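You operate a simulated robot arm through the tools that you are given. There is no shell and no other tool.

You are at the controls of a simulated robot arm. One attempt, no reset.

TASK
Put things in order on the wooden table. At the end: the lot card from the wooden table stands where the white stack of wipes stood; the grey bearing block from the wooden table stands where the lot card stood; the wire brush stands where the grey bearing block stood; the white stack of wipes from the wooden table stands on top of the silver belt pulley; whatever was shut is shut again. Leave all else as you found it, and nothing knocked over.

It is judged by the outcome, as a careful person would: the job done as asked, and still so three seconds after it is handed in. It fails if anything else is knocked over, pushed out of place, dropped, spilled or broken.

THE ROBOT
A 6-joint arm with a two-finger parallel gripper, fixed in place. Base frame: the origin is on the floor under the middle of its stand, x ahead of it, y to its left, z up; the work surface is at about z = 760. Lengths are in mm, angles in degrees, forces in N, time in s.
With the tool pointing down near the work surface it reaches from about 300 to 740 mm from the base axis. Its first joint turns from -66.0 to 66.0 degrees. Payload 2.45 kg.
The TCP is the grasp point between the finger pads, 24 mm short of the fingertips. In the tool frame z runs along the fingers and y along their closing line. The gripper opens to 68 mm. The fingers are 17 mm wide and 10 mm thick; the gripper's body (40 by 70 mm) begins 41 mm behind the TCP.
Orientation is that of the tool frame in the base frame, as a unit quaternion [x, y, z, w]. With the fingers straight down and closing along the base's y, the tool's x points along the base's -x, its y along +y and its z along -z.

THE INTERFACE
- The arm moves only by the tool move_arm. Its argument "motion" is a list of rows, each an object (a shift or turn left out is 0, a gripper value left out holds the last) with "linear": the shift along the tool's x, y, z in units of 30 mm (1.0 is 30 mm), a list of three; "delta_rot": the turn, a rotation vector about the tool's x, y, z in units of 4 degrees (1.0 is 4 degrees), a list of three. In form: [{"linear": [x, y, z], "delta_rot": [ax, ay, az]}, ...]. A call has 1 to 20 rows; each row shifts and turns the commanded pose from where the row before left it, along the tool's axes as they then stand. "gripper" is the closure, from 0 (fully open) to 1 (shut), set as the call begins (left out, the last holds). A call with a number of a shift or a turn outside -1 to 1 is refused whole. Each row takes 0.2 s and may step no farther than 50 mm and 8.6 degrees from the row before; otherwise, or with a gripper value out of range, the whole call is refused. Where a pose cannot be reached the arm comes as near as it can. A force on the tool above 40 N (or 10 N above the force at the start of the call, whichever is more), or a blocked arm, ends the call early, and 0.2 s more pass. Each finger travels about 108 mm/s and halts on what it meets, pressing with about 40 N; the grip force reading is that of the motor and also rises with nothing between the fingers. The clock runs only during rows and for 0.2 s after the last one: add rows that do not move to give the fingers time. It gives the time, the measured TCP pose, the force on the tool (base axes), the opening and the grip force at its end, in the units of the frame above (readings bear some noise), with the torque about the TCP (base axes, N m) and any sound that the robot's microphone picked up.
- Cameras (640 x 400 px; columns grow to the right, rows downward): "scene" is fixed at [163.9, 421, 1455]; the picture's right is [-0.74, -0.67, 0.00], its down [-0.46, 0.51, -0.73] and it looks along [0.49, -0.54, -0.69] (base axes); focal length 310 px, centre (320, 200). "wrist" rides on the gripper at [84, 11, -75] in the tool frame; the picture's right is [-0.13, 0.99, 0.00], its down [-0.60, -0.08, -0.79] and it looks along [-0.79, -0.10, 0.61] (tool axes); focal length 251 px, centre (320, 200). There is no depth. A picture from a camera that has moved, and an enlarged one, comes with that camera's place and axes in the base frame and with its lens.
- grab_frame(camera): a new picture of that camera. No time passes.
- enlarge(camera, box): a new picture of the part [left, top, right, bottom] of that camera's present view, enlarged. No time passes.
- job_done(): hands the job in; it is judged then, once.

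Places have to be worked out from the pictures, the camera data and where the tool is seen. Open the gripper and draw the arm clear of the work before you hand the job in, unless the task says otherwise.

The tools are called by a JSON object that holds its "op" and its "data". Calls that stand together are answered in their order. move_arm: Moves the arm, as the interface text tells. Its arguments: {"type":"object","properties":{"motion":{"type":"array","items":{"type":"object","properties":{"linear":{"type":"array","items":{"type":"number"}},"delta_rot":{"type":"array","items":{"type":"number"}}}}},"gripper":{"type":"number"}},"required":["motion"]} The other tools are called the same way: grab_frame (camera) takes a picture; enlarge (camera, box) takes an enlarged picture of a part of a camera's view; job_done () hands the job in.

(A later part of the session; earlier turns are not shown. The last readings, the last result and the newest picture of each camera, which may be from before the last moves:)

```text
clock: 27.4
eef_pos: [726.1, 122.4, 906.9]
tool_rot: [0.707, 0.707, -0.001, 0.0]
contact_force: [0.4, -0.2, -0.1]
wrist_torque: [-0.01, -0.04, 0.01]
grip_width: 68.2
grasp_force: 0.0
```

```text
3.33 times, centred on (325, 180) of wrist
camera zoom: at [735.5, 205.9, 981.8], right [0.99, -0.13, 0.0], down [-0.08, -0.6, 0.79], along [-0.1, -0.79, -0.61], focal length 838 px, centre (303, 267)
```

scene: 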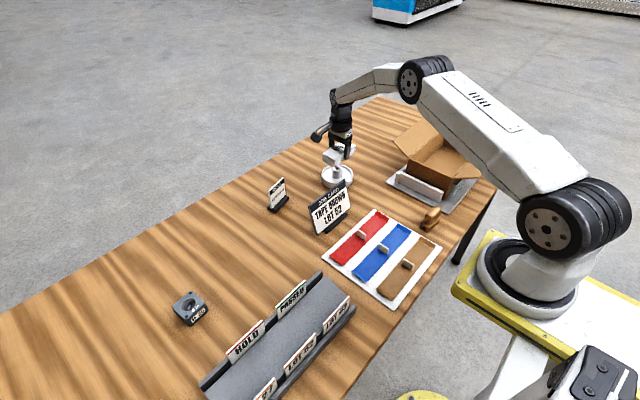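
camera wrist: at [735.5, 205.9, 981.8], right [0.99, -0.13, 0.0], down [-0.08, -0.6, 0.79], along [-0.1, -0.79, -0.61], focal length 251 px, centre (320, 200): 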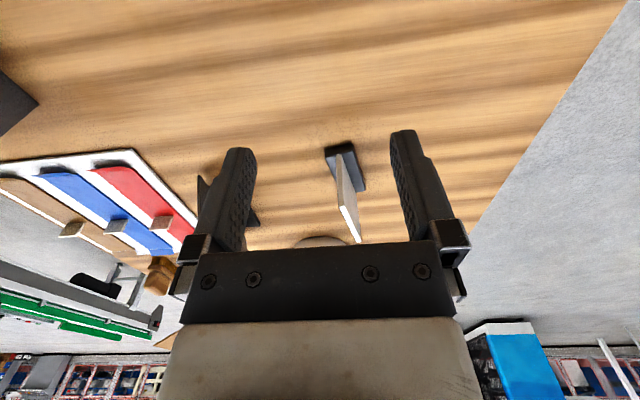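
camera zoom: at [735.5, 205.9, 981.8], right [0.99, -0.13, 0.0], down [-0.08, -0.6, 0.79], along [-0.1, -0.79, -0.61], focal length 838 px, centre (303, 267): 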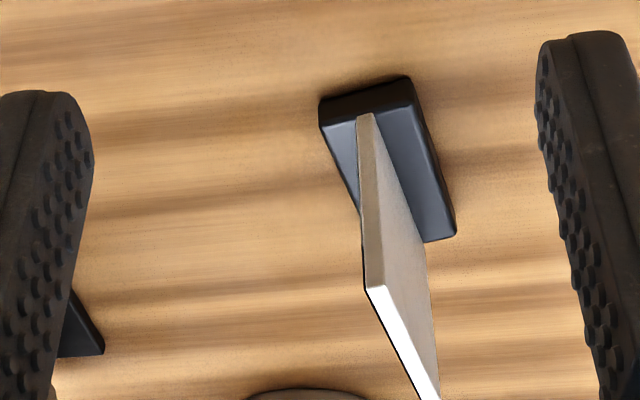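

The card's base is about 72 × 30 mm, centred near (738.5,-20), turned about 11.5°, and its plate rises to about z 842. I turn the gripper to match and move above it, staying at z 906.

{"op": "move_arm", "data": {"motion": [{"delta_rot": [0, 0, -1]}, {"delta_rot": [0, 0, -1]}, {"delta_rot": [0, 0, -0.88]}, {"linear": [-0.946, -0.108, 0]}, {"linear": [-0.946, -0.108, 0]}, {"linear": [-0.946, -0.108, 0]}, {"linear": [-0.946, -0.108, 0]}, {"linear": [-0.946, -0.108, 0]}, {"linear": [0, 0, 0]}, {"linear": [0, 0, 0]}], "gripper": 0}}

{"op": "grab_frame", "data": {"camera": "wrist"}}

{"op": "enlarge", "data": {"camera": "scene", "box": [245, 150, 325, 230]}}

```text
clock: 29.6
eef_pos: [740.2, -19.8, 907.8]
tool_rot: [0.632, 0.775, 0.0, 0.0]
contact_force: [-1.1, -0.1, -0.7]
wrist_torque: [-0.02, 0.03, 0.0]
grip_width: 68.3
grasp_force: 0.0
```

```text
taken
camera wrist: at [733.0, 64.3, 981.1], right [1.0, 0.07, 0.0], down [0.04, -0.61, 0.79], along [0.06, -0.79, -0.61], focal length 251 px, centre (320, 200)
```

wrist: 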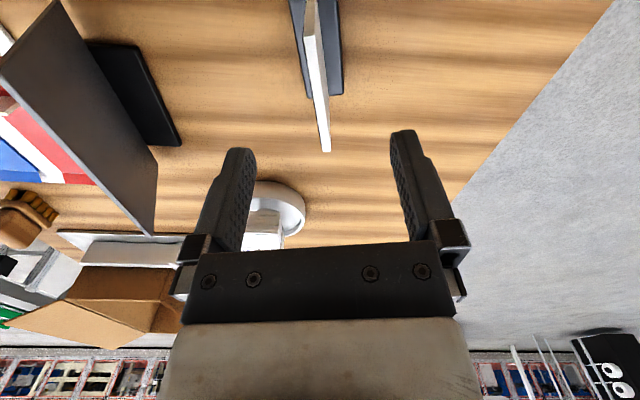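

```text
5.00 times, centred on (285, 190) of scene
camera zoom: at [163.9, 421.0, 1455.0], right [-0.74, -0.67, 0.0], down [-0.46, 0.51, -0.73], along [0.49, -0.54, -0.69], focal length 1551 px, centre (495, 250)
```

zoom: 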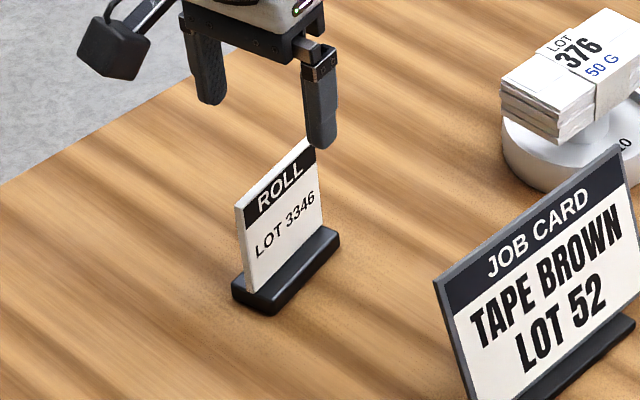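

The arm reaches over the card. I enlarge the wrist view to measure the plate line against the finger midplane.

{"op": "enlarge", "data": {"camera": "wrist", "box": [230, 0, 430, 160]}}

```text
2.50 times, centred on (330, 80) of wrist
camera zoom: at [733.0, 64.3, 981.1], right [1.0, 0.07, 0.0], down [0.04, -0.61, 0.79], along [0.06, -0.79, -0.61], focal length 629 px, centre (295, 500)
```

zoom: 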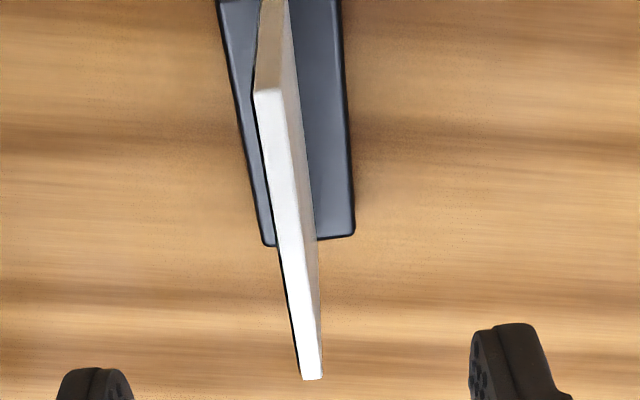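

The plate's centre is at about (739,-21), matching the TCP within about 1 mm. I descend to about z 816, leaving the gripper body clear of the card's top.

{"op": "move_arm", "data": {"motion": [{"linear": [0, 0, 0.9]}, {"linear": [0, 0, 0.9]}, {"linear": [0, 0, 0.8]}, {"linear": [0, 0, 0.45]}, {"linear": [0, 0, 0]}, {"linear": [0, 0, 0]}], "gripper": 0}}

{"op": "grab_frame", "data": {"camera": "wrist"}}

{"op": "enlarge", "data": {"camera": "scene", "box": [245, 150, 325, 230]}}

```text
clock: 31.0
eef_pos: [738.4, -20.0, 814.9]
tool_rot: [0.632, 0.775, 0.0, 0.0]
contact_force: [0.8, -0.1, 0.3]
wrist_torque: [-0.03, 0.02, 0.01]
grip_width: 68.0
grasp_force: 0.1
```

```text
taken
camera wrist: at [731.5, 64.1, 889.2], right [1.0, 0.07, 0.0], down [0.04, -0.61, 0.79], along [0.06, -0.79, -0.61], focal length 251 px, centre (320, 200)
```

wrist: 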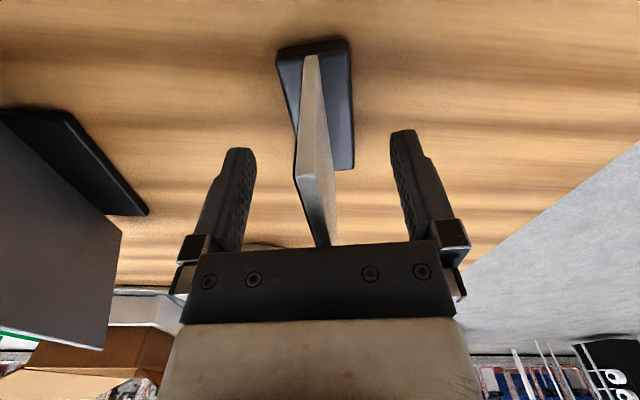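

```text
5.00 times, centred on (285, 190) of scene
camera zoom: at [163.9, 421.0, 1455.0], right [-0.74, -0.67, 0.0], down [-0.46, 0.51, -0.73], along [0.49, -0.54, -0.69], focal length 1551 px, centre (495, 250)
```

zoom: 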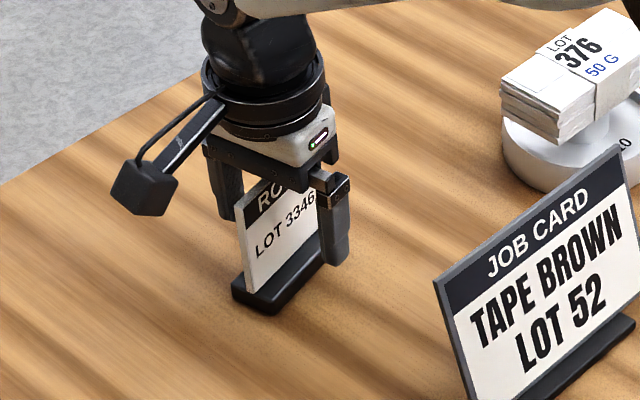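

The fingers straddle the plate. I nudge 1.2 mm in tool y and close most of the way, then check the centring.

{"op": "move_arm", "data": {"motion": [{"linear": [0, 0.04, 0]}, {"linear": [0, 0, 0]}, {"linear": [0, 0, 0]}], "gripper": 0.75}}

{"op": "enlarge", "data": {"camera": "wrist", "box": [220, 20, 420, 260]}}

```text
clock: 31.8
eef_pos: [741.3, -19.8, 814.8]
tool_rot: [0.633, 0.774, 0.001, 0.0]
contact_force: [0.4, 0.7, -0.3]
wrist_torque: [-0.01, 0.02, 0.02]
grip_width: 17.0
grasp_force: 0.0
```

```text
1.67 times, centred on (320, 140) of wrist
camera zoom: at [733.7, 64.3, 889.2], right [1.0, 0.07, 0.0], down [0.04, -0.61, 0.79], along [0.06, -0.79, -0.61], focal length 419 px, centre (320, 300)
```

zoom: 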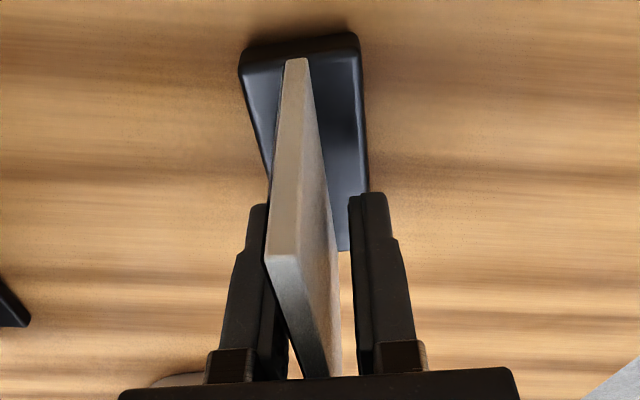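

The plate sits a little nearer the left finger, so I shift back about 1.8 mm and close to grip.

{"op": "move_arm", "data": {"motion": [{"linear": [0, -0.06, 0]}, {"linear": [0, 0, 0]}], "gripper": 0.75}}

{"op": "move_arm", "data": {"motion": [{"linear": [0, 0, 0]}, {"linear": [0, 0, 0]}, {"linear": [0, 0, 0]}], "gripper": 1}}

{"op": "enlarge", "data": {"camera": "wrist", "box": [220, 20, 420, 260]}}

{"op": "enlarge", "data": {"camera": "scene", "box": [245, 150, 325, 230]}}

```text
clock: 32.4
eef_pos: [739.9, -20.9, 815.4]
tool_rot: [0.633, 0.774, 0.0, 0.0]
contact_force: [0.0, -0.1, -0.2]
wrist_torque: [0.0, 0.02, 0.0]
grip_width: 17.0
grasp_force: 0.1
```

```text
clock: 33.2
eef_pos: [740.5, -20.4, 815.4]
tool_rot: [0.633, 0.774, -0.001, 0.0]
contact_force: [0.1, -0.3, 0.8]
wrist_torque: [-0.06, -0.03, 0.0]
grip_width: 5.4
grasp_force: 28.4
```

```text
1.67 times, centred on (320, 140) of wrist
camera zoom: at [733.2, 63.7, 889.0], right [1.0, 0.07, 0.0], down [0.04, -0.61, 0.79], along [0.06, -0.79, -0.61], focal length 419 px, centre (320, 300)
```

zoom: 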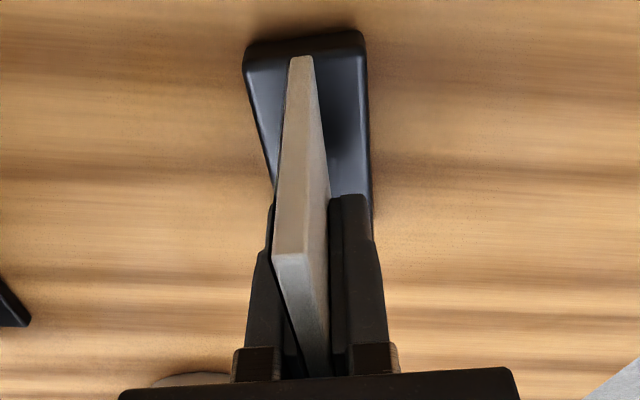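

```text
5.00 times, centred on (285, 190) of scene
camera zoom: at [163.9, 421.0, 1455.0], right [-0.74, -0.67, 0.0], down [-0.46, 0.51, -0.73], along [0.49, -0.54, -0.69], focal length 1551 px, centre (495, 250)
```

zoom: 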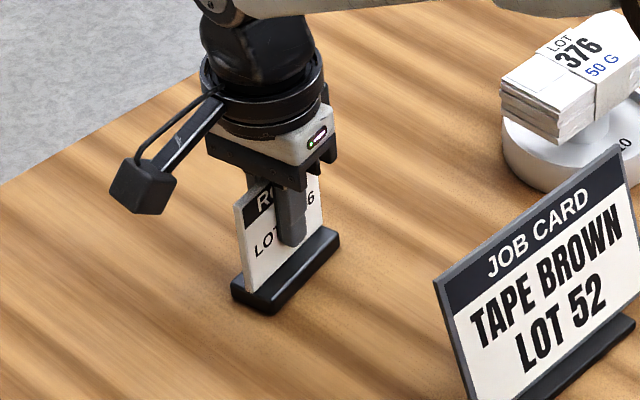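

The card is gripped (5.4 mm thick). I lift it slowly at first and check.

{"op": "move_arm", "data": {"motion": [{"linear": [0, 0, -0.2]}, {"linear": [0, 0, -0.4]}, {"linear": [0, 0, -0.7]}, {"linear": [0, 0, -0.9]}, {"linear": [0, 0, -0.9]}, {"linear": [0, 0, -0.9]}, {"linear": [0, 0, 0]}], "gripper": 1}}

{"op": "grab_frame", "data": {"camera": "wrist"}}

{"op": "grab_frame", "data": {"camera": "scene"}}

```text
clock: 34.8
eef_pos: [740.6, -23.0, 934.4]
tool_rot: [0.633, 0.774, 0.0, -0.001]
contact_force: [-0.4, -0.2, -1.5]
wrist_torque: [-0.03, -0.03, 0.04]
grip_width: 5.8
grasp_force: 28.6
```

```text
taken
camera wrist: at [733.8, 62.0, 1009.2], right [1.0, 0.07, 0.0], down [0.04, -0.61, 0.79], along [0.06, -0.79, -0.61], focal length 251 px, centre (320, 200)
```

wrist: 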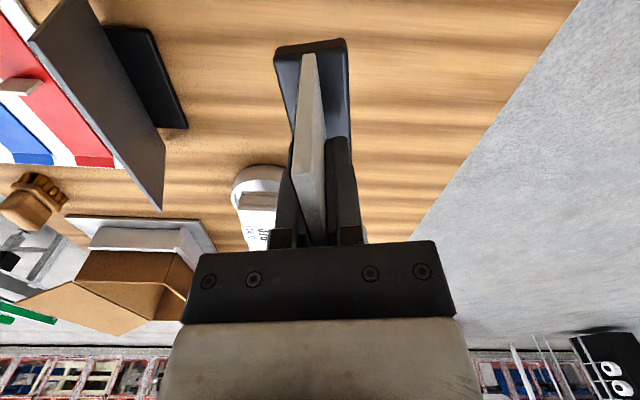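

```text
taken
```

scene: 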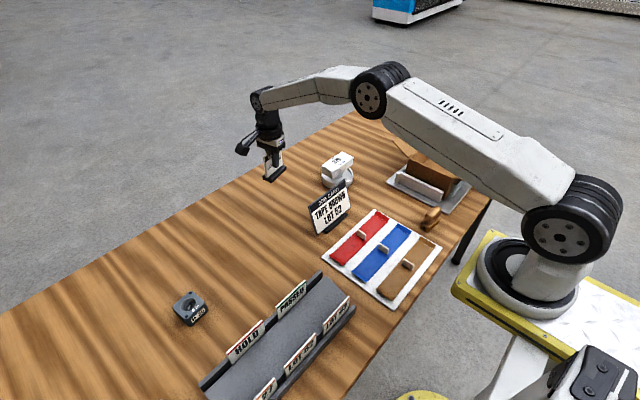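

The card is up and steady. I carry it to above the spot where the wipes stood, (618.5,198.5).

{"op": "move_arm", "data": {"motion": [{"linear": [0.5, -0.15, 0]}, {"linear": [0.9, -0.28, 0]}, {"linear": [0.9, -0.28, 0]}, {"linear": [0.9, -0.28, 0]}, {"linear": [0.9, -0.28, 0]}, {"linear": [0.9, -0.28, 0]}, {"linear": [0.9, -0.28, 0]}, {"linear": [0.9, -0.28, 0]}, {"linear": [0.8, -0.24, 0]}, {"linear": [0.48, -0.14, 0]}, {"linear": [0, 0, 0]}, {"linear": [0, 0, 0]}], "gripper": 1}}

{"op": "grab_frame", "data": {"camera": "wrist"}}

{"op": "grab_frame", "data": {"camera": "scene"}}

```text
clock: 37.4
eef_pos: [617.5, 201.3, 936.6]
tool_rot: [0.633, 0.774, -0.001, 0.0]
contact_force: [-0.6, 0.2, -0.5]
wrist_torque: [-0.02, 0.03, -0.04]
grip_width: 5.8
grasp_force: 28.9
```

```text
taken
camera wrist: at [610.3, 284.7, 1010.6], right [1.0, 0.07, 0.0], down [0.04, -0.61, 0.79], along [0.06, -0.79, -0.61], focal length 251 px, centre (320, 200)
```

wrist: 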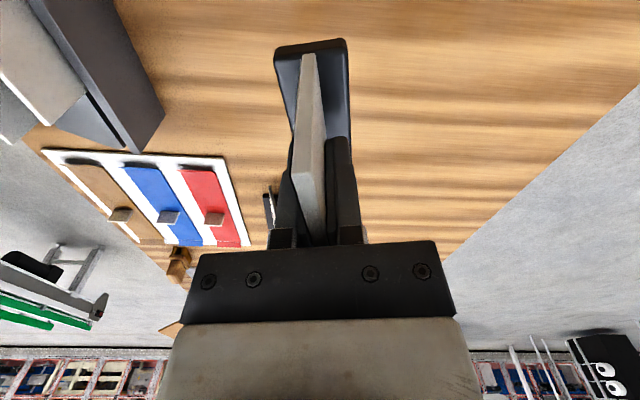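

```text
taken
```

scene: 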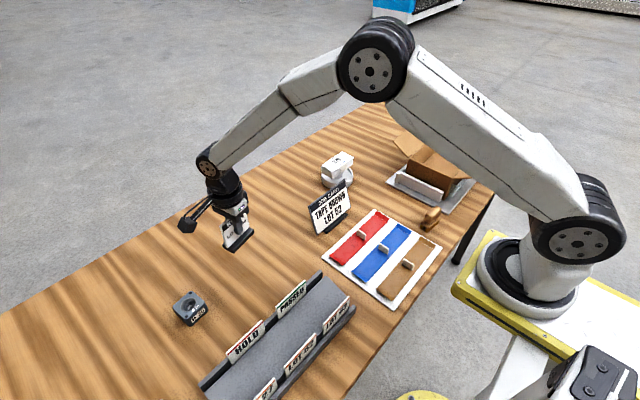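

Position is within 2 mm of the target; I apply a small correction and lower to just above the table.

{"op": "move_arm", "data": {"motion": [{"linear": [-0.04, 0.03, 0.3]}, {"linear": [0, 0, 0.8]}, {"linear": [0, 0, 0.9]}, {"linear": [0, 0, 0.9]}, {"linear": [0, 0, 0.6]}, {"linear": [0, 0, 0.35]}, {"linear": [0, 0, 0.05]}, {"linear": [0, 0, 0]}, {"linear": [0, 0, 0]}], "gripper": 1}}

{"op": "enlarge", "data": {"camera": "scene", "box": [195, 200, 295, 300]}}

```text
clock: 39.4
eef_pos: [617.4, 202.8, 819.5]
tool_rot: [0.633, 0.774, 0.0, 0.0]
contact_force: [-0.3, 0.0, -1.1]
wrist_torque: [0.02, 0.04, 0.0]
grip_width: 5.6
grasp_force: 28.6
```

```text
4.00 times, centred on (245, 250) of scene
camera zoom: at [164.0, 421.0, 1455.0], right [-0.74, -0.67, 0.0], down [-0.46, 0.51, -0.73], along [0.49, -0.54, -0.69], focal length 1241 px, centre (620, 0)
```

zoom: 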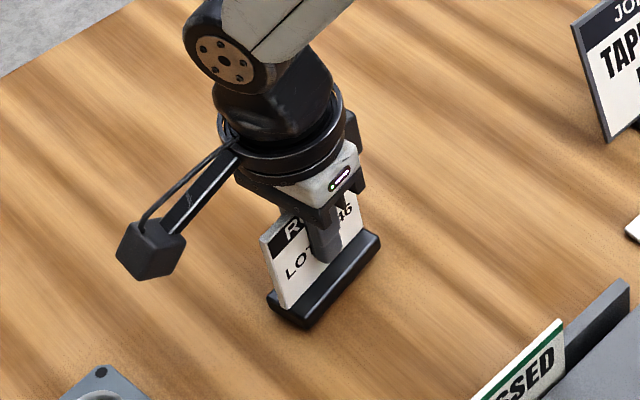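

About 4 mm remains to the table. I correct y by -2 mm and lower in small steps, watching the force.

{"op": "move_arm", "data": {"motion": [{"linear": [-0.07, 0, 0]}, {"linear": [0, 0, 0.05]}, {"linear": [0, 0, 0.04]}, {"linear": [0, 0, 0]}], "gripper": 1}}

```text
clock: 40.4
eef_pos: [619.7, 198.8, 815.0]
tool_rot: [0.632, 0.775, 0.0, 0.0]
contact_force: [-0.2, -0.4, -2.0]
wrist_torque: [0.01, 0.0, 0.0]
grip_width: 5.5
grasp_force: 29.1
```

No contact yet; I lower another millimetre or so.

{"op": "move_arm", "data": {"motion": [{"linear": [0, 0, 0.03]}, {"linear": [0, 0, 0]}], "gripper": 1}}

```text
clock: 41.0
eef_pos: [619.3, 199.0, 816.2]
tool_rot: [0.633, 0.774, 0.001, 0.0]
contact_force: [-0.4, 0.1, -0.8]
wrist_torque: [0.0, 0.02, -0.03]
grip_width: 5.7
grasp_force: 28.9
```

{"op": "move_arm", "data": {"motion": [{"linear": [0, 0, 0.03]}, {"linear": [0, 0, 0.03]}, {"linear": [0, 0, 0]}], "gripper": 1}}

{"op": "enlarge", "data": {"camera": "scene", "box": [215, 220, 295, 300]}}

```text
clock: 41.8
eef_pos: [620.7, 197.2, 813.6]
tool_rot: [0.633, 0.774, 0.001, 0.001]
contact_force: [-5.7, -1.9, 19.9]
wrist_torque: [-0.3, 0.27, 0.04]
grip_width: 5.6
grasp_force: 28.5
```

```text
5.00 times, centred on (255, 260) of scene
camera zoom: at [163.4, 420.8, 1455.2], right [-0.74, -0.67, 0.0], down [-0.46, 0.51, -0.73], along [0.49, -0.54, -0.69], focal length 1551 px, centre (645, -100)
```

zoom: 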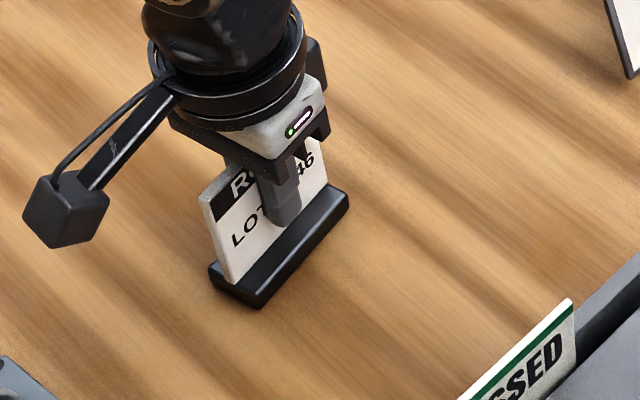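

Firm contact with the table (20 N). I ease off slightly and then open the gripper.

{"op": "move_arm", "data": {"motion": [{"linear": [0, 0, -0.03]}, {"linear": [0, 0, 0]}], "gripper": 1}}

{"op": "move_arm", "data": {"motion": [{"linear": [0, 0, 0]}, {"linear": [0, 0, 0]}, {"linear": [0, 0, 0]}], "gripper": 0.3}}

{"op": "enlarge", "data": {"camera": "scene", "box": [215, 220, 295, 300]}}

{"op": "grab_frame", "data": {"camera": "wrist"}}

```text
clock: 42.4
eef_pos: [619.7, 198.8, 814.2]
tool_rot: [0.633, 0.774, 0.0, 0.001]
contact_force: [0.8, -2.9, 12.9]
wrist_torque: [-0.2, 0.08, 0.01]
grip_width: 5.5
grasp_force: 29.2
```

```text
clock: 43.2
eef_pos: [618.9, 198.8, 813.3]
tool_rot: [0.633, 0.774, -0.001, 0.001]
contact_force: [1.0, 0.6, 0.0]
wrist_torque: [0.0, -0.02, 0.0]
grip_width: 47.7
grasp_force: 0.0
```

```text
5.00 times, centred on (255, 260) of scene
camera zoom: at [163.9, 421.0, 1455.0], right [-0.74, -0.67, 0.0], down [-0.46, 0.51, -0.73], along [0.49, -0.54, -0.69], focal length 1551 px, centre (645, -100)
```

zoom: 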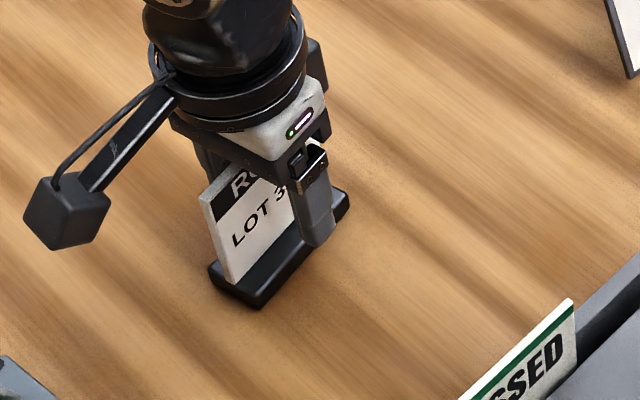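

```text
taken
camera wrist: at [612.3, 282.7, 888.3], right [1.0, 0.07, 0.0], down [0.04, -0.61, 0.79], along [0.06, -0.79, -0.61], focal length 251 px, centre (320, 200)
```

wrist: 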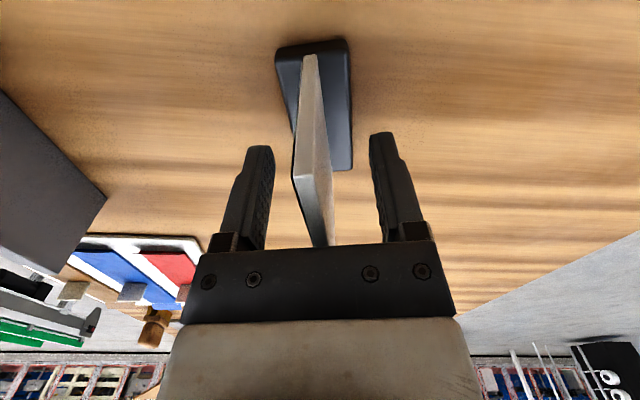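

The lot card stands free in the wipes' old place. I rise straight up, then turn slightly and go above the bearing block.

{"op": "move_arm", "data": {"motion": [{"linear": [0, 0, -0.3]}, {"linear": [0, 0, -0.7]}, {"linear": [0, 0, -0.9]}, {"linear": [0, 0, -0.9]}, {"linear": [0, 0, -0.9]}, {"linear": [0, 0, -0.6]}, {"delta_rot": [0, 0, 0.85]}, {"delta_rot": [0, 0, 0.85]}, {"linear": [0.9, 0.065, 0]}, {"linear": [0.9, 0.065, 0]}, {"linear": [0.9, 0.065, 0]}, {"linear": [0.9, 0.065, 0]}, {"linear": [0.9, 0.065, 0]}, {"linear": [0.89, 0.065, 0]}, {"linear": [0, 0, 0]}, {"linear": [0, 0, 0]}], "gripper": 0}}

{"op": "grab_frame", "data": {"camera": "wrist"}}

{"op": "grab_frame", "data": {"camera": "scene"}}

```text
clock: 46.6
eef_pos: [617.8, 362.1, 943.7]
tool_rot: [0.678, 0.735, 0.0, 0.0]
contact_force: [-0.1, 1.2, 0.0]
wrist_torque: [0.0, 0.01, 0.06]
grip_width: 68.0
grasp_force: 0.1
```

```text
taken
camera wrist: at [620.8, 445.1, 1018.1], right [1.0, -0.05, 0.0], down [-0.03, -0.61, 0.79], along [-0.04, -0.79, -0.61], focal length 251 px, centre (320, 200)
```

wrist: 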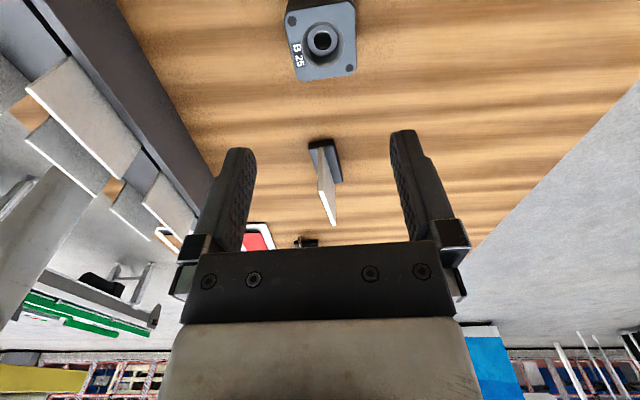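

```text
taken
```

scene: 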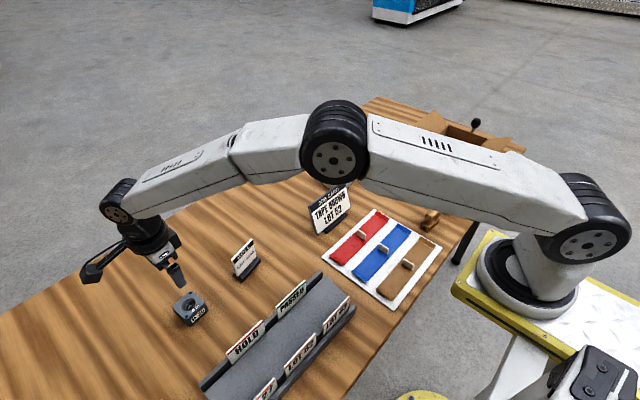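

I enlarge both views of the block to measure its position and angle.

{"op": "enlarge", "data": {"camera": "wrist", "box": [250, 0, 410, 100]}}

{"op": "enlarge", "data": {"camera": "scene", "box": [160, 260, 240, 340]}}

{"op": "enlarge", "data": {"camera": "wrist", "box": [290, 120, 370, 240]}}

```text
4.00 times, centred on (330, 50) of wrist
camera zoom: at [620.8, 445.1, 1018.1], right [1.0, -0.05, 0.0], down [-0.03, -0.61, 0.79], along [-0.04, -0.79, -0.61], focal length 1006 px, centre (280, 800)
```

zoom: 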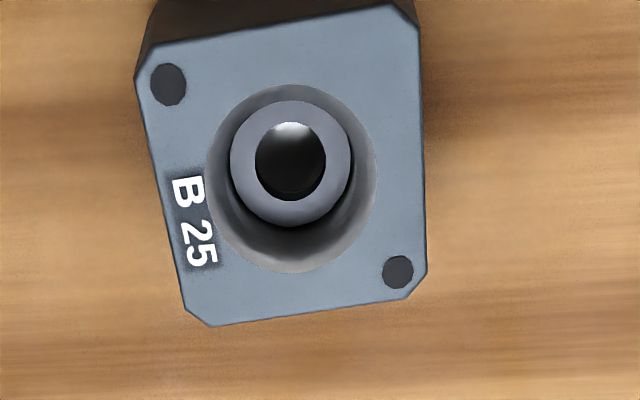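

```text
5.00 times, centred on (200, 300) of scene
camera zoom: at [163.9, 421.0, 1455.0], right [-0.74, -0.67, 0.0], down [-0.46, 0.51, -0.73], along [0.49, -0.54, -0.69], focal length 1551 px, centre (920, -300)
```

zoom: 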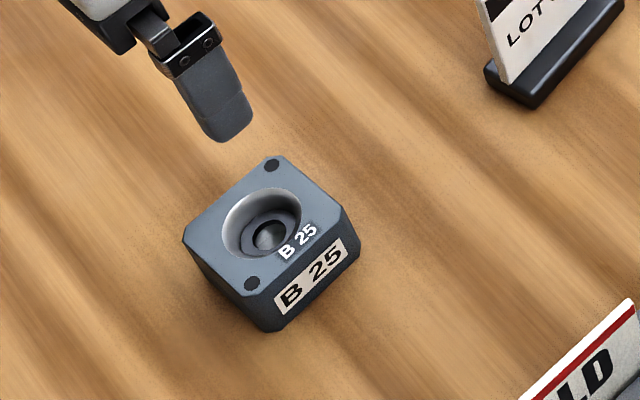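

```text
3.33 times, centred on (330, 180) of wrist
camera zoom: at [620.8, 445.1, 1018.1], right [1.0, -0.05, 0.0], down [-0.03, -0.61, 0.79], along [-0.04, -0.79, -0.61], focal length 838 px, centre (287, 267)
```

zoom: 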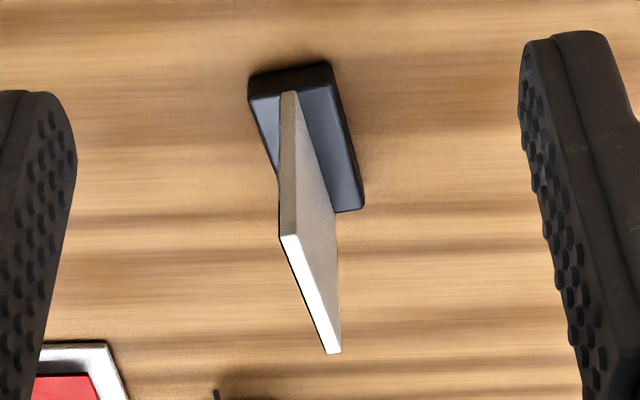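

The block is about 54 mm square, centred near (618.8,359.5), rotated about 5°, with its top near z 792; the placed card measures about (618,197), as wanted. I correct by 2 mm and go down to z 825 for another look.

{"op": "move_arm", "data": {"motion": [{"linear": [-0.055, 0.062, 0.5]}, {"linear": [0, 0, 0.9]}, {"linear": [0, 0, 0.9]}, {"linear": [0, 0, 0.9]}, {"linear": [0, 0, 0.7]}, {"linear": [0, 0, 0]}, {"linear": [0, 0, 0]}], "gripper": 0}}

{"op": "grab_frame", "data": {"camera": "wrist"}}

{"op": "enlarge", "data": {"camera": "scene", "box": [150, 240, 250, 340]}}

```text
clock: 48.2
eef_pos: [620.5, 358.5, 826.4]
tool_rot: [0.678, 0.735, 0.0, 0.0]
contact_force: [0.4, 1.0, 0.8]
wrist_torque: [0.01, -0.01, 0.05]
grip_width: 68.0
grasp_force: 0.0
```

```text
taken
camera wrist: at [622.3, 443.1, 901.2], right [1.0, -0.05, 0.0], down [-0.03, -0.61, 0.79], along [-0.04, -0.79, -0.61], focal length 251 px, centre (320, 200)
```

wrist: 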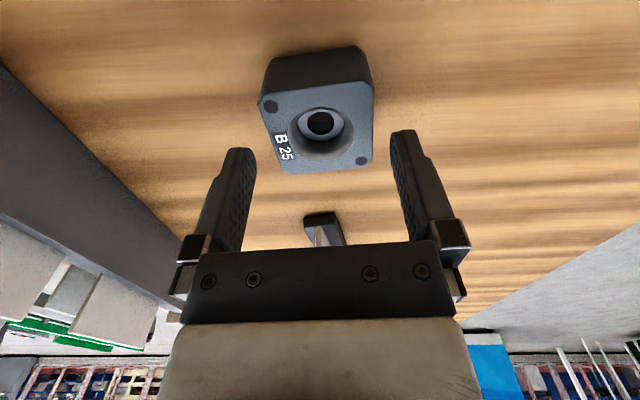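

```text
4.00 times, centred on (200, 290) of scene
camera zoom: at [163.9, 421.0, 1455.0], right [-0.74, -0.67, 0.0], down [-0.46, 0.51, -0.73], along [0.49, -0.54, -0.69], focal length 1241 px, centre (800, -160)
```

zoom: 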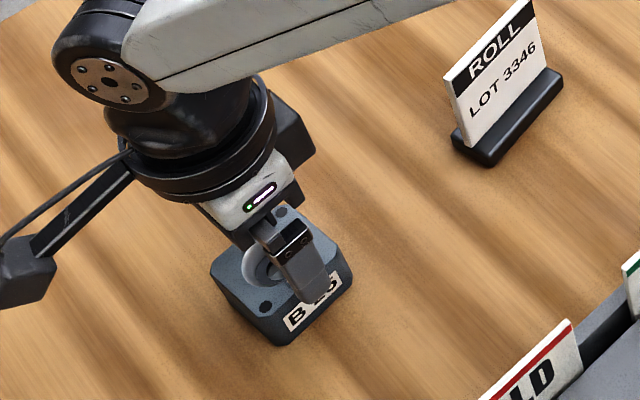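

The block is centred between the fingers (block x-centre about 618, width about 53). I descend to z about 790 and check the force.

{"op": "move_arm", "data": {"motion": [{"linear": [0.04, 0, 0.3]}, {"linear": [0, 0, 0.4]}, {"linear": [0, 0, 0.4]}, {"linear": [0, 0, 0.1]}, {"linear": [0, 0, 0]}], "gripper": 0}}

{"op": "grab_frame", "data": {"camera": "wrist"}}

```text
clock: 49.4
eef_pos: [619.0, 359.9, 792.1]
tool_rot: [0.678, 0.735, 0.0, 0.001]
contact_force: [0.0, 0.6, 0.0]
wrist_torque: [0.01, -0.01, -0.01]
grip_width: 68.0
grasp_force: 0.0
```

```text
taken
camera wrist: at [622.2, 444.1, 864.7], right [1.0, -0.05, 0.0], down [-0.03, -0.61, 0.79], along [-0.04, -0.79, -0.61], focal length 251 px, centre (320, 200)
```

wrist: 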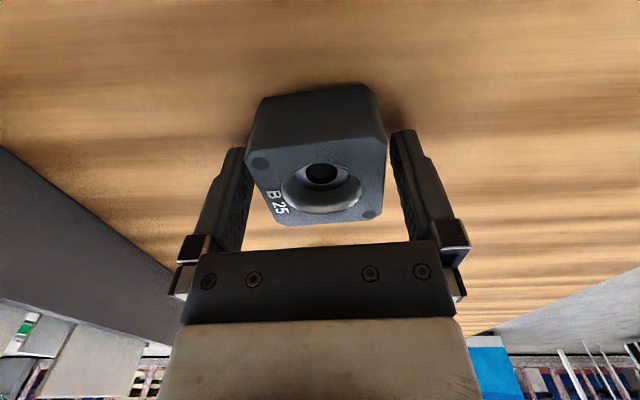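

The fingers straddle the block with no contact. I close to grip it.

{"op": "move_arm", "data": {"motion": [{"linear": [0, 0, 0]}, {"linear": [0, 0, 0]}, {"linear": [0, 0, 0]}], "gripper": 1}}

{"op": "grab_frame", "data": {"camera": "wrist"}}

```text
clock: 50.2
eef_pos: [619.2, 359.2, 790.6]
tool_rot: [0.677, 0.736, 0.0, -0.001]
contact_force: [0.8, 0.5, -0.1]
wrist_torque: [0.06, -0.12, 0.01]
grip_width: 53.7
grasp_force: 39.1
```

```text
taken
camera wrist: at [622.3, 444.1, 864.9], right [1.0, -0.05, 0.0], down [-0.03, -0.61, 0.79], along [-0.04, -0.79, -0.61], focal length 251 px, centre (320, 200)
```

wrist: 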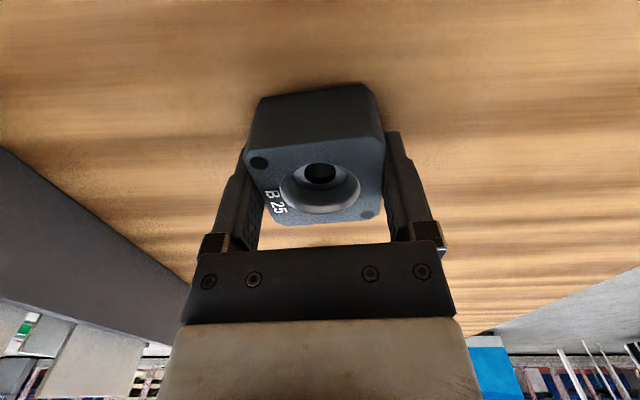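

The block is gripped at 53.7 mm. I lift it and watch the weight reading.

{"op": "move_arm", "data": {"motion": [{"linear": [0, 0, -0.2]}, {"linear": [0, 0, -0.5]}, {"linear": [0, 0, -0.9]}, {"linear": [0, 0, -0.9]}, {"linear": [0, 0, -0.9]}, {"linear": [0, 0, -0.9]}, {"linear": [0, 0, -0.7]}, {"linear": [0, 0, 0]}], "gripper": 1}}

{"op": "grab_frame", "data": {"camera": "wrist"}}

```text
clock: 52.0
eef_pos: [621.4, 359.2, 941.8]
tool_rot: [0.678, 0.735, 0.0, 0.0]
contact_force: [0.4, 0.9, -4.5]
wrist_torque: [-0.01, 0.02, -0.01]
grip_width: 53.6
grasp_force: 39.8
```

```text
taken
camera wrist: at [624.0, 442.8, 1016.1], right [1.0, -0.05, 0.0], down [-0.03, -0.61, 0.79], along [-0.04, -0.79, -0.61], focal length 251 px, centre (320, 200)
```

wrist: 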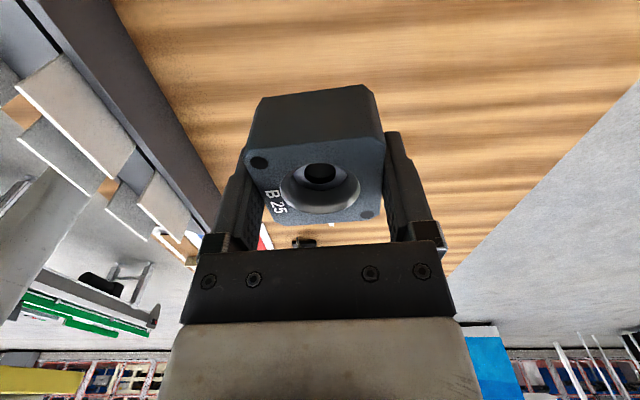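

Block is held firmly (about 4.5 N). I carry it high to above the lot card's old place at (739,-21).

{"op": "move_arm", "data": {"motion": [{"linear": [-0.4, 0.2, 0]}, {"linear": [-0.8, 0.25, 0]}, {"linear": [-0.9, 0.25, 0]}, {"linear": [-0.9, 0.25, 0]}, {"linear": [-0.9, 0.2, 0]}, {"linear": [-0.9, 0.2, 0]}, {"linear": [-0.9, 0.2, 0]}, {"linear": [-0.9, 0.2, 0]}, {"linear": [-0.9, 0.2, 0]}, {"linear": [-0.9, 0.2, 0]}, {"linear": [-0.9, 0.2, 0]}, {"linear": [-0.9, 0.15, 0]}, {"linear": [-0.9, 0.15, 0]}, {"linear": [-0.9, 0.14, 0]}, {"linear": [-0.6, 0.1, 0]}, {"linear": [-0.34, 0.04, 0]}, {"linear": [0, 0, 0]}, {"linear": [0, 0, 0]}], "gripper": 1}}

{"op": "grab_frame", "data": {"camera": "wrist"}}

{"op": "grab_frame", "data": {"camera": "scene"}}

```text
clock: 55.8
eef_pos: [740.1, -19.1, 940.1]
tool_rot: [0.677, 0.736, 0.0, 0.0]
contact_force: [0.2, 0.4, -4.2]
wrist_torque: [0.01, 0.03, 0.01]
grip_width: 53.8
grasp_force: 39.9
```

```text
taken
camera wrist: at [742.6, 64.2, 1014.8], right [1.0, -0.05, 0.0], down [-0.03, -0.61, 0.79], along [-0.04, -0.79, -0.61], focal length 251 px, centre (320, 200)
```

wrist: 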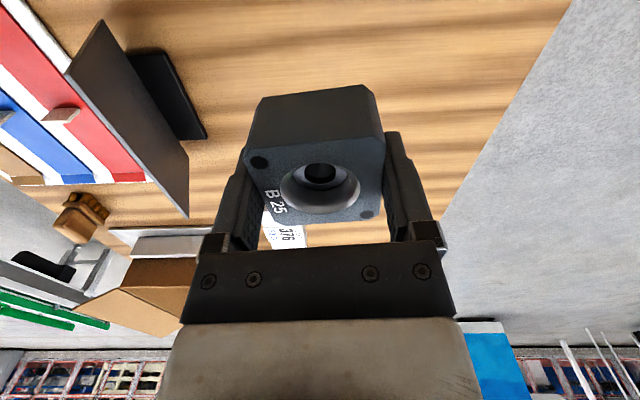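

```text
taken
```

scene: 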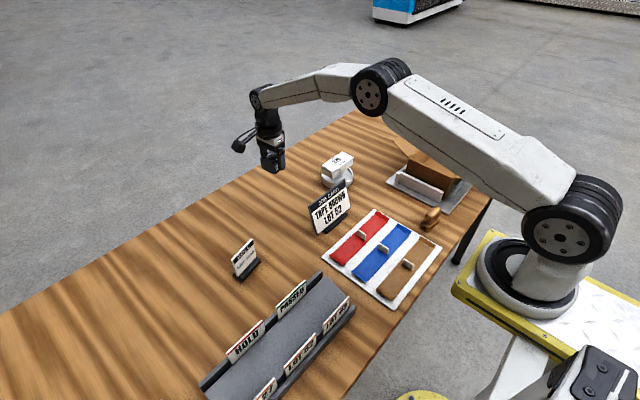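

TCP is at about (738.5,-20), on target. I lower the block to just above the table.

{"op": "move_arm", "data": {"motion": [{"linear": [0, 0, 0.4]}, {"linear": [0, 0, 0.9]}, {"linear": [0, 0, 0.9]}, {"linear": [0, 0, 0.9]}, {"linear": [0, 0, 0.9]}, {"linear": [0, 0, 0.5]}, {"linear": [0, 0, 0.25]}, {"linear": [0, 0, 0.05]}, {"linear": [0, 0, 0]}, {"linear": [0, 0, 0]}], "gripper": 1}}

{"op": "enlarge", "data": {"camera": "scene", "box": [235, 140, 335, 240]}}

```text
clock: 58.0
eef_pos: [739.0, -18.6, 796.9]
tool_rot: [0.677, 0.736, 0.001, -0.001]
contact_force: [-0.1, 0.1, -4.3]
wrist_torque: [0.06, 0.01, 0.01]
grip_width: 53.7
grasp_force: 40.2
```

```text
4.00 times, centred on (285, 190) of scene
camera zoom: at [164.1, 421.0, 1455.0], right [-0.74, -0.67, 0.0], down [-0.46, 0.51, -0.73], along [0.49, -0.54, -0.69], focal length 1241 px, centre (460, 240)
```

zoom: 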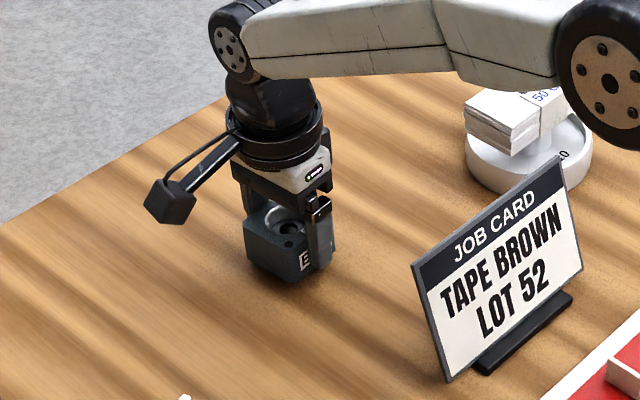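

Still free (only its own weight). I shift y by -2 mm and lower in small steps.

{"op": "move_arm", "data": {"motion": [{"linear": [-0.06, 0, 0]}, {"linear": [0, 0, 0.06]}, {"linear": [0, 0, 0.06]}, {"linear": [0, 0, 0]}], "gripper": 1}}

```text
clock: 59.0
eef_pos: [740.1, -19.1, 791.9]
tool_rot: [0.677, 0.736, 0.0, -0.001]
contact_force: [0.0, 0.1, -4.5]
wrist_torque: [0.03, 0.04, 0.01]
grip_width: 53.8
grasp_force: 40.1
```

{"op": "move_arm", "data": {"motion": [{"linear": [0, 0, 0.04]}, {"linear": [0, 0, 0]}], "gripper": 1}}

```text
clock: 59.6
eef_pos: [739.2, -19.3, 792.8]
tool_rot: [0.677, 0.736, 0.0, 0.0]
contact_force: [-0.3, 0.6, -4.7]
wrist_torque: [-0.01, -0.01, -0.01]
grip_width: 54.1
grasp_force: 39.8
```

Still hanging free; I continue with another small step down.

{"op": "move_arm", "data": {"motion": [{"linear": [0, 0, 0.05]}, {"linear": [0, 0, 0]}], "gripper": 1}}

{"op": "grab_frame", "data": {"camera": "wrist"}}

```text
clock: 60.2
eef_pos: [740.3, -20.3, 790.2]
tool_rot: [0.677, 0.736, 0.0, 0.001]
contact_force: [-0.3, 1.0, -4.5]
wrist_torque: [0.0, -0.04, 0.03]
grip_width: 53.9
grasp_force: 39.9
```

```text
taken
camera wrist: at [743.2, 64.3, 865.4], right [1.0, -0.05, 0.0], down [-0.03, -0.61, 0.79], along [-0.04, -0.79, -0.61], focal length 251 px, centre (320, 200)
```

wrist: 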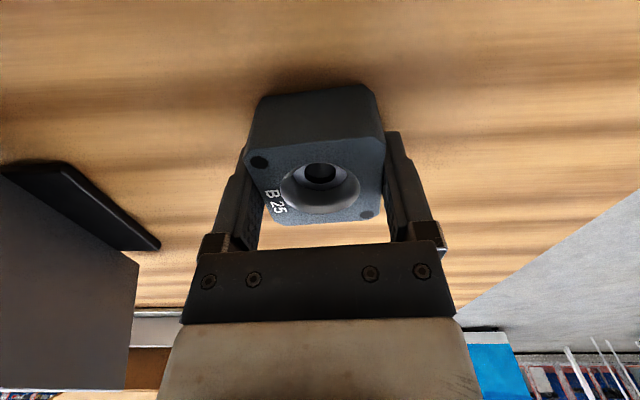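

The camera height is within about 0.6 mm of the pick height; one more small step.

{"op": "move_arm", "data": {"motion": [{"linear": [0, 0, 0.035]}, {"linear": [0, 0, 0]}], "gripper": 1}}

```text
clock: 60.8
eef_pos: [740.4, -20.5, 789.4]
tool_rot: [0.678, 0.735, 0.0, 0.001]
contact_force: [-6.3, 0.4, 10.2]
wrist_torque: [0.1, 0.56, 0.01]
grip_width: 53.6
grasp_force: 40.2
```

Contact (force now +10 N). I release the block and back straight up.

{"op": "move_arm", "data": {"motion": [{"linear": [0, 0, 0]}, {"linear": [0, 0, 0]}, {"linear": [0, 0, 0]}], "gripper": 0}}

{"op": "grab_frame", "data": {"camera": "wrist"}}

```text
clock: 61.6
eef_pos: [739.3, -20.6, 788.7]
tool_rot: [0.678, 0.735, 0.0, 0.0]
contact_force: [0.6, 0.5, -0.7]
wrist_torque: [0.01, 0.06, -0.01]
grip_width: 68.1
grasp_force: 0.0
```

```text
taken
camera wrist: at [742.6, 64.2, 863.4], right [1.0, -0.05, 0.0], down [-0.03, -0.61, 0.79], along [-0.04, -0.79, -0.61], focal length 251 px, centre (320, 200)
```

wrist: 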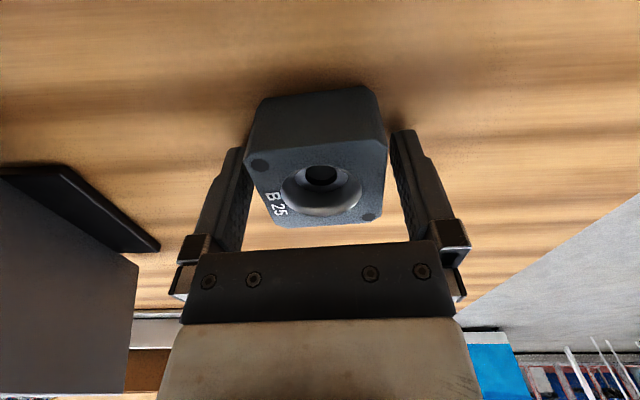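

The block is released and standing. I rise straight up clear of it.

{"op": "move_arm", "data": {"motion": [{"linear": [0, 0, -0.2]}, {"linear": [0, 0, -0.4]}, {"linear": [0, 0, -0.7]}, {"linear": [0, 0, -0.9]}, {"linear": [0, 0, -0.9]}, {"linear": [0, 0, -0.9]}, {"linear": [0, 0, -0.9]}, {"linear": [0, 0, -0.9]}, {"linear": [0, 0, 0]}], "gripper": 0}}

{"op": "grab_frame", "data": {"camera": "wrist"}}

{"op": "grab_frame", "data": {"camera": "scene"}}

```text
clock: 63.6
eef_pos: [740.7, -22.4, 962.5]
tool_rot: [0.678, 0.735, 0.0, 0.0]
contact_force: [0.0, 0.8, -0.9]
wrist_torque: [0.0, 0.01, 0.01]
grip_width: 67.8
grasp_force: 0.1
```

```text
taken
camera wrist: at [743.2, 62.6, 1036.9], right [1.0, -0.05, 0.0], down [-0.03, -0.61, 0.79], along [-0.04, -0.79, -0.61], focal length 251 px, centre (320, 200)
```

wrist: 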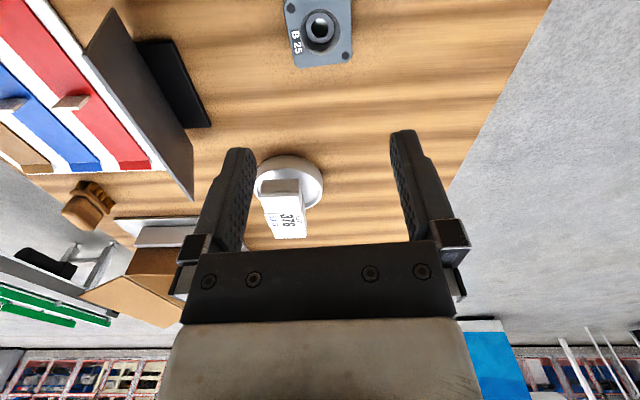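

```text
taken
```

scene: 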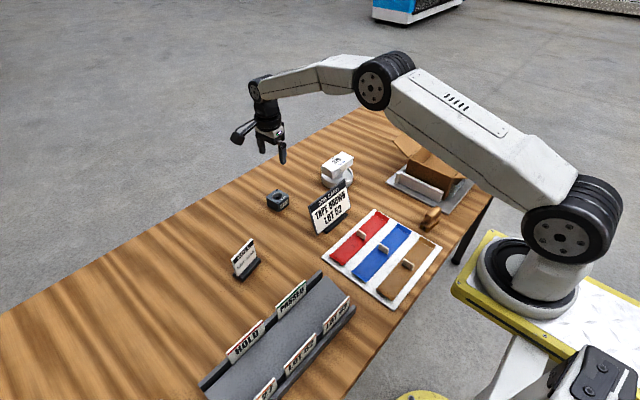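

Block, card and wipes all stand well. I now move high over to a viewing spot near the wire brush.

{"op": "move_arm", "data": {"motion": [{"linear": [-0.258, -0.917, 0]}, {"linear": [-0.258, -0.917, 0]}, {"linear": [-0.258, -0.917, 0]}, {"linear": [-0.258, -0.917, 0]}, {"linear": [-0.258, -0.917, 0]}, {"linear": [-0.258, -0.917, 0]}, {"linear": [-0.258, -0.917, 0]}, {"linear": [-0.258, -0.917, 0]}, {"linear": [-0.258, -0.917, 0]}, {"linear": [-0.258, -0.917, 0]}, {"linear": [-0.258, -0.917, 0]}, {"linear": [-0.258, -0.917, 0]}, {"linear": [-0.258, -0.917, 0]}, {"linear": [-0.258, -0.917, 0]}, {"linear": [-0.258, -0.917, 0]}, {"delta_rot": [0, 0, 1]}, {"delta_rot": [0, 0, 1]}, {"delta_rot": [0, 0, 1]}, {"delta_rot": [0, 0, 1]}, {"linear": [0, 0, 0]}], "gripper": 0}}

{"op": "grab_frame", "data": {"camera": "wrist"}}

{"op": "grab_frame", "data": {"camera": "scene"}}

```text
clock: 67.8
eef_pos: [339.9, -169.1, 962.7]
tool_rot: [0.773, 0.634, 0.0, 0.0]
contact_force: [-0.3, -0.4, 0.6]
wrist_torque: [-0.01, -0.03, -0.02]
grip_width: 67.6
grasp_force: 0.1
```

```text
taken
camera wrist: at [364.9, -90.9, 1037.4], right [0.95, -0.32, 0.0], down [-0.2, -0.58, 0.79], along [-0.26, -0.75, -0.61], focal length 251 px, centre (320, 200)
```

wrist: 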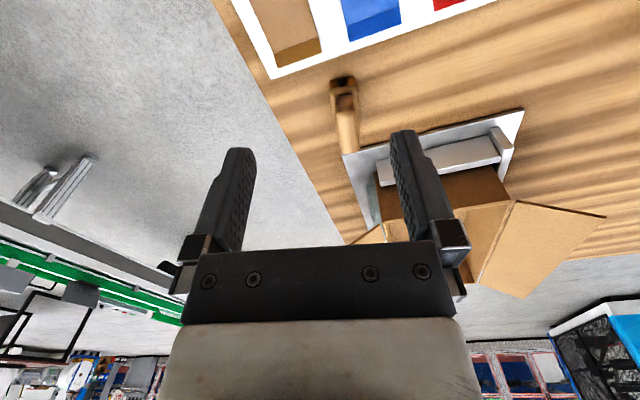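

```text
taken
```

scene: 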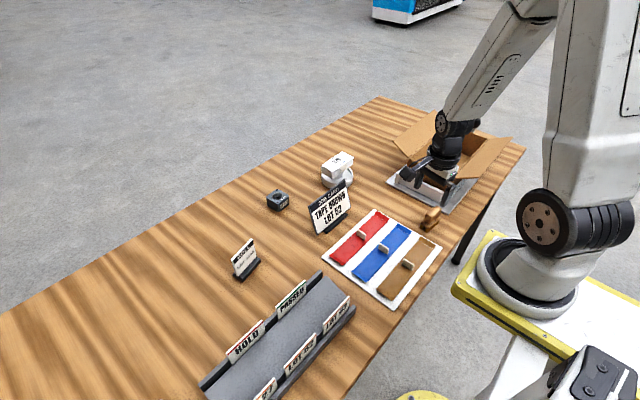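

The brush is in view near the top centre; I enlarge it to measure.

{"op": "enlarge", "data": {"camera": "wrist", "box": [290, 60, 400, 170]}}

{"op": "enlarge", "data": {"camera": "scene", "box": [390, 140, 490, 240]}}

```text
3.64 times, centred on (345, 115) of wrist
camera zoom: at [364.9, -90.9, 1037.4], right [0.95, -0.32, 0.0], down [-0.2, -0.58, 0.79], along [-0.26, -0.75, -0.61], focal length 914 px, centre (229, 509)
```

zoom: 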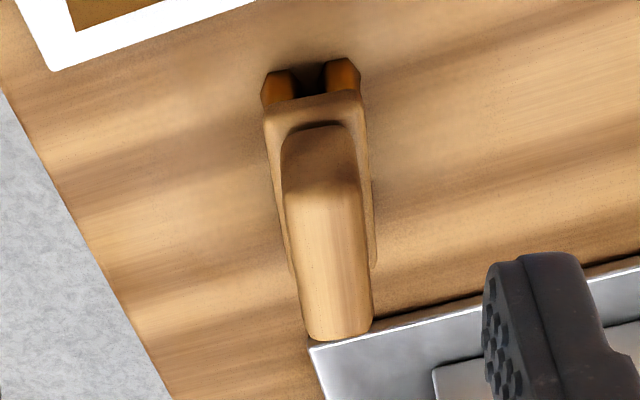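

```text
4.00 times, centred on (440, 190) of scene
camera zoom: at [163.9, 421.0, 1455.0], right [-0.74, -0.67, 0.0], down [-0.46, 0.51, -0.73], along [0.49, -0.54, -0.69], focal length 1241 px, centre (-160, 240)
```

zoom: 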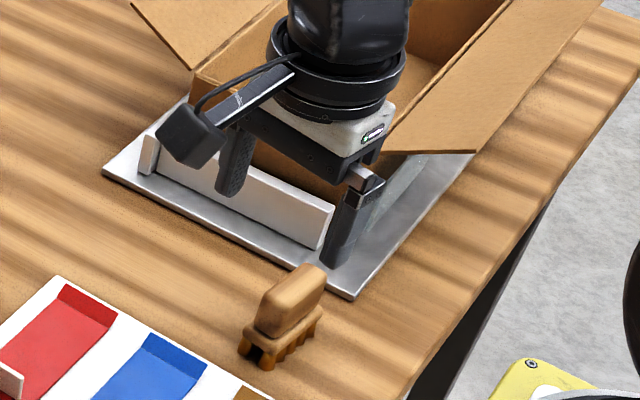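

The brush is about 61 × 30 mm at its board, centred near (339,-259), long axis about 9° off the y axis, with a handle about 21 mm wide reaching up to about z 820. I move above it, align, and lower to z 880 for a closer look.

{"op": "move_arm", "data": {"motion": [{"linear": [-0.957, 0.207, 0]}, {"linear": [-0.957, 0.207, 0]}, {"linear": [-0.957, 0.207, 0]}, {"delta_rot": [0, 0, -0.6]}, {"linear": [0, 0, 0.9]}, {"linear": [0, 0, 0.9]}, {"linear": [0, 0, 0.7]}, {"linear": [0, 0, 0]}, {"linear": [0, 0, 0]}], "gripper": 0}}

{"op": "grab_frame", "data": {"camera": "wrist"}}

{"op": "enlarge", "data": {"camera": "scene", "box": [380, 150, 480, 250]}}

```text
clock: 69.8
eef_pos: [340.9, -255.5, 888.3]
tool_rot: [0.76, 0.65, 0.001, 0.0]
contact_force: [0.2, 0.5, 0.1]
wrist_torque: [0.0, 0.01, 0.0]
grip_width: 67.8
grasp_force: 0.0
```

```text
taken
camera wrist: at [365.2, -175.9, 963.5], right [0.96, -0.28, 0.0], down [-0.17, -0.58, 0.79], along [-0.22, -0.76, -0.61], focal length 251 px, centre (320, 200)
```

wrist: 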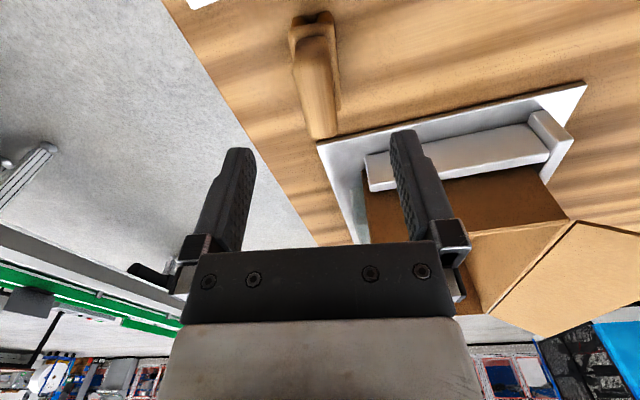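

```text
4.00 times, centred on (430, 200) of scene
camera zoom: at [163.9, 421.0, 1455.0], right [-0.74, -0.67, 0.0], down [-0.46, 0.51, -0.73], along [0.49, -0.54, -0.69], focal length 1241 px, centre (-120, 200)
```

zoom: 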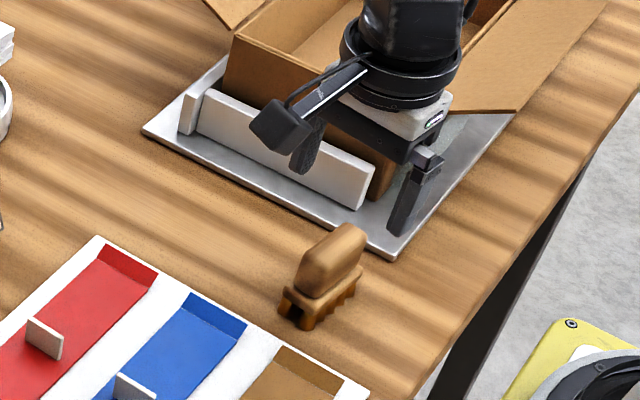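

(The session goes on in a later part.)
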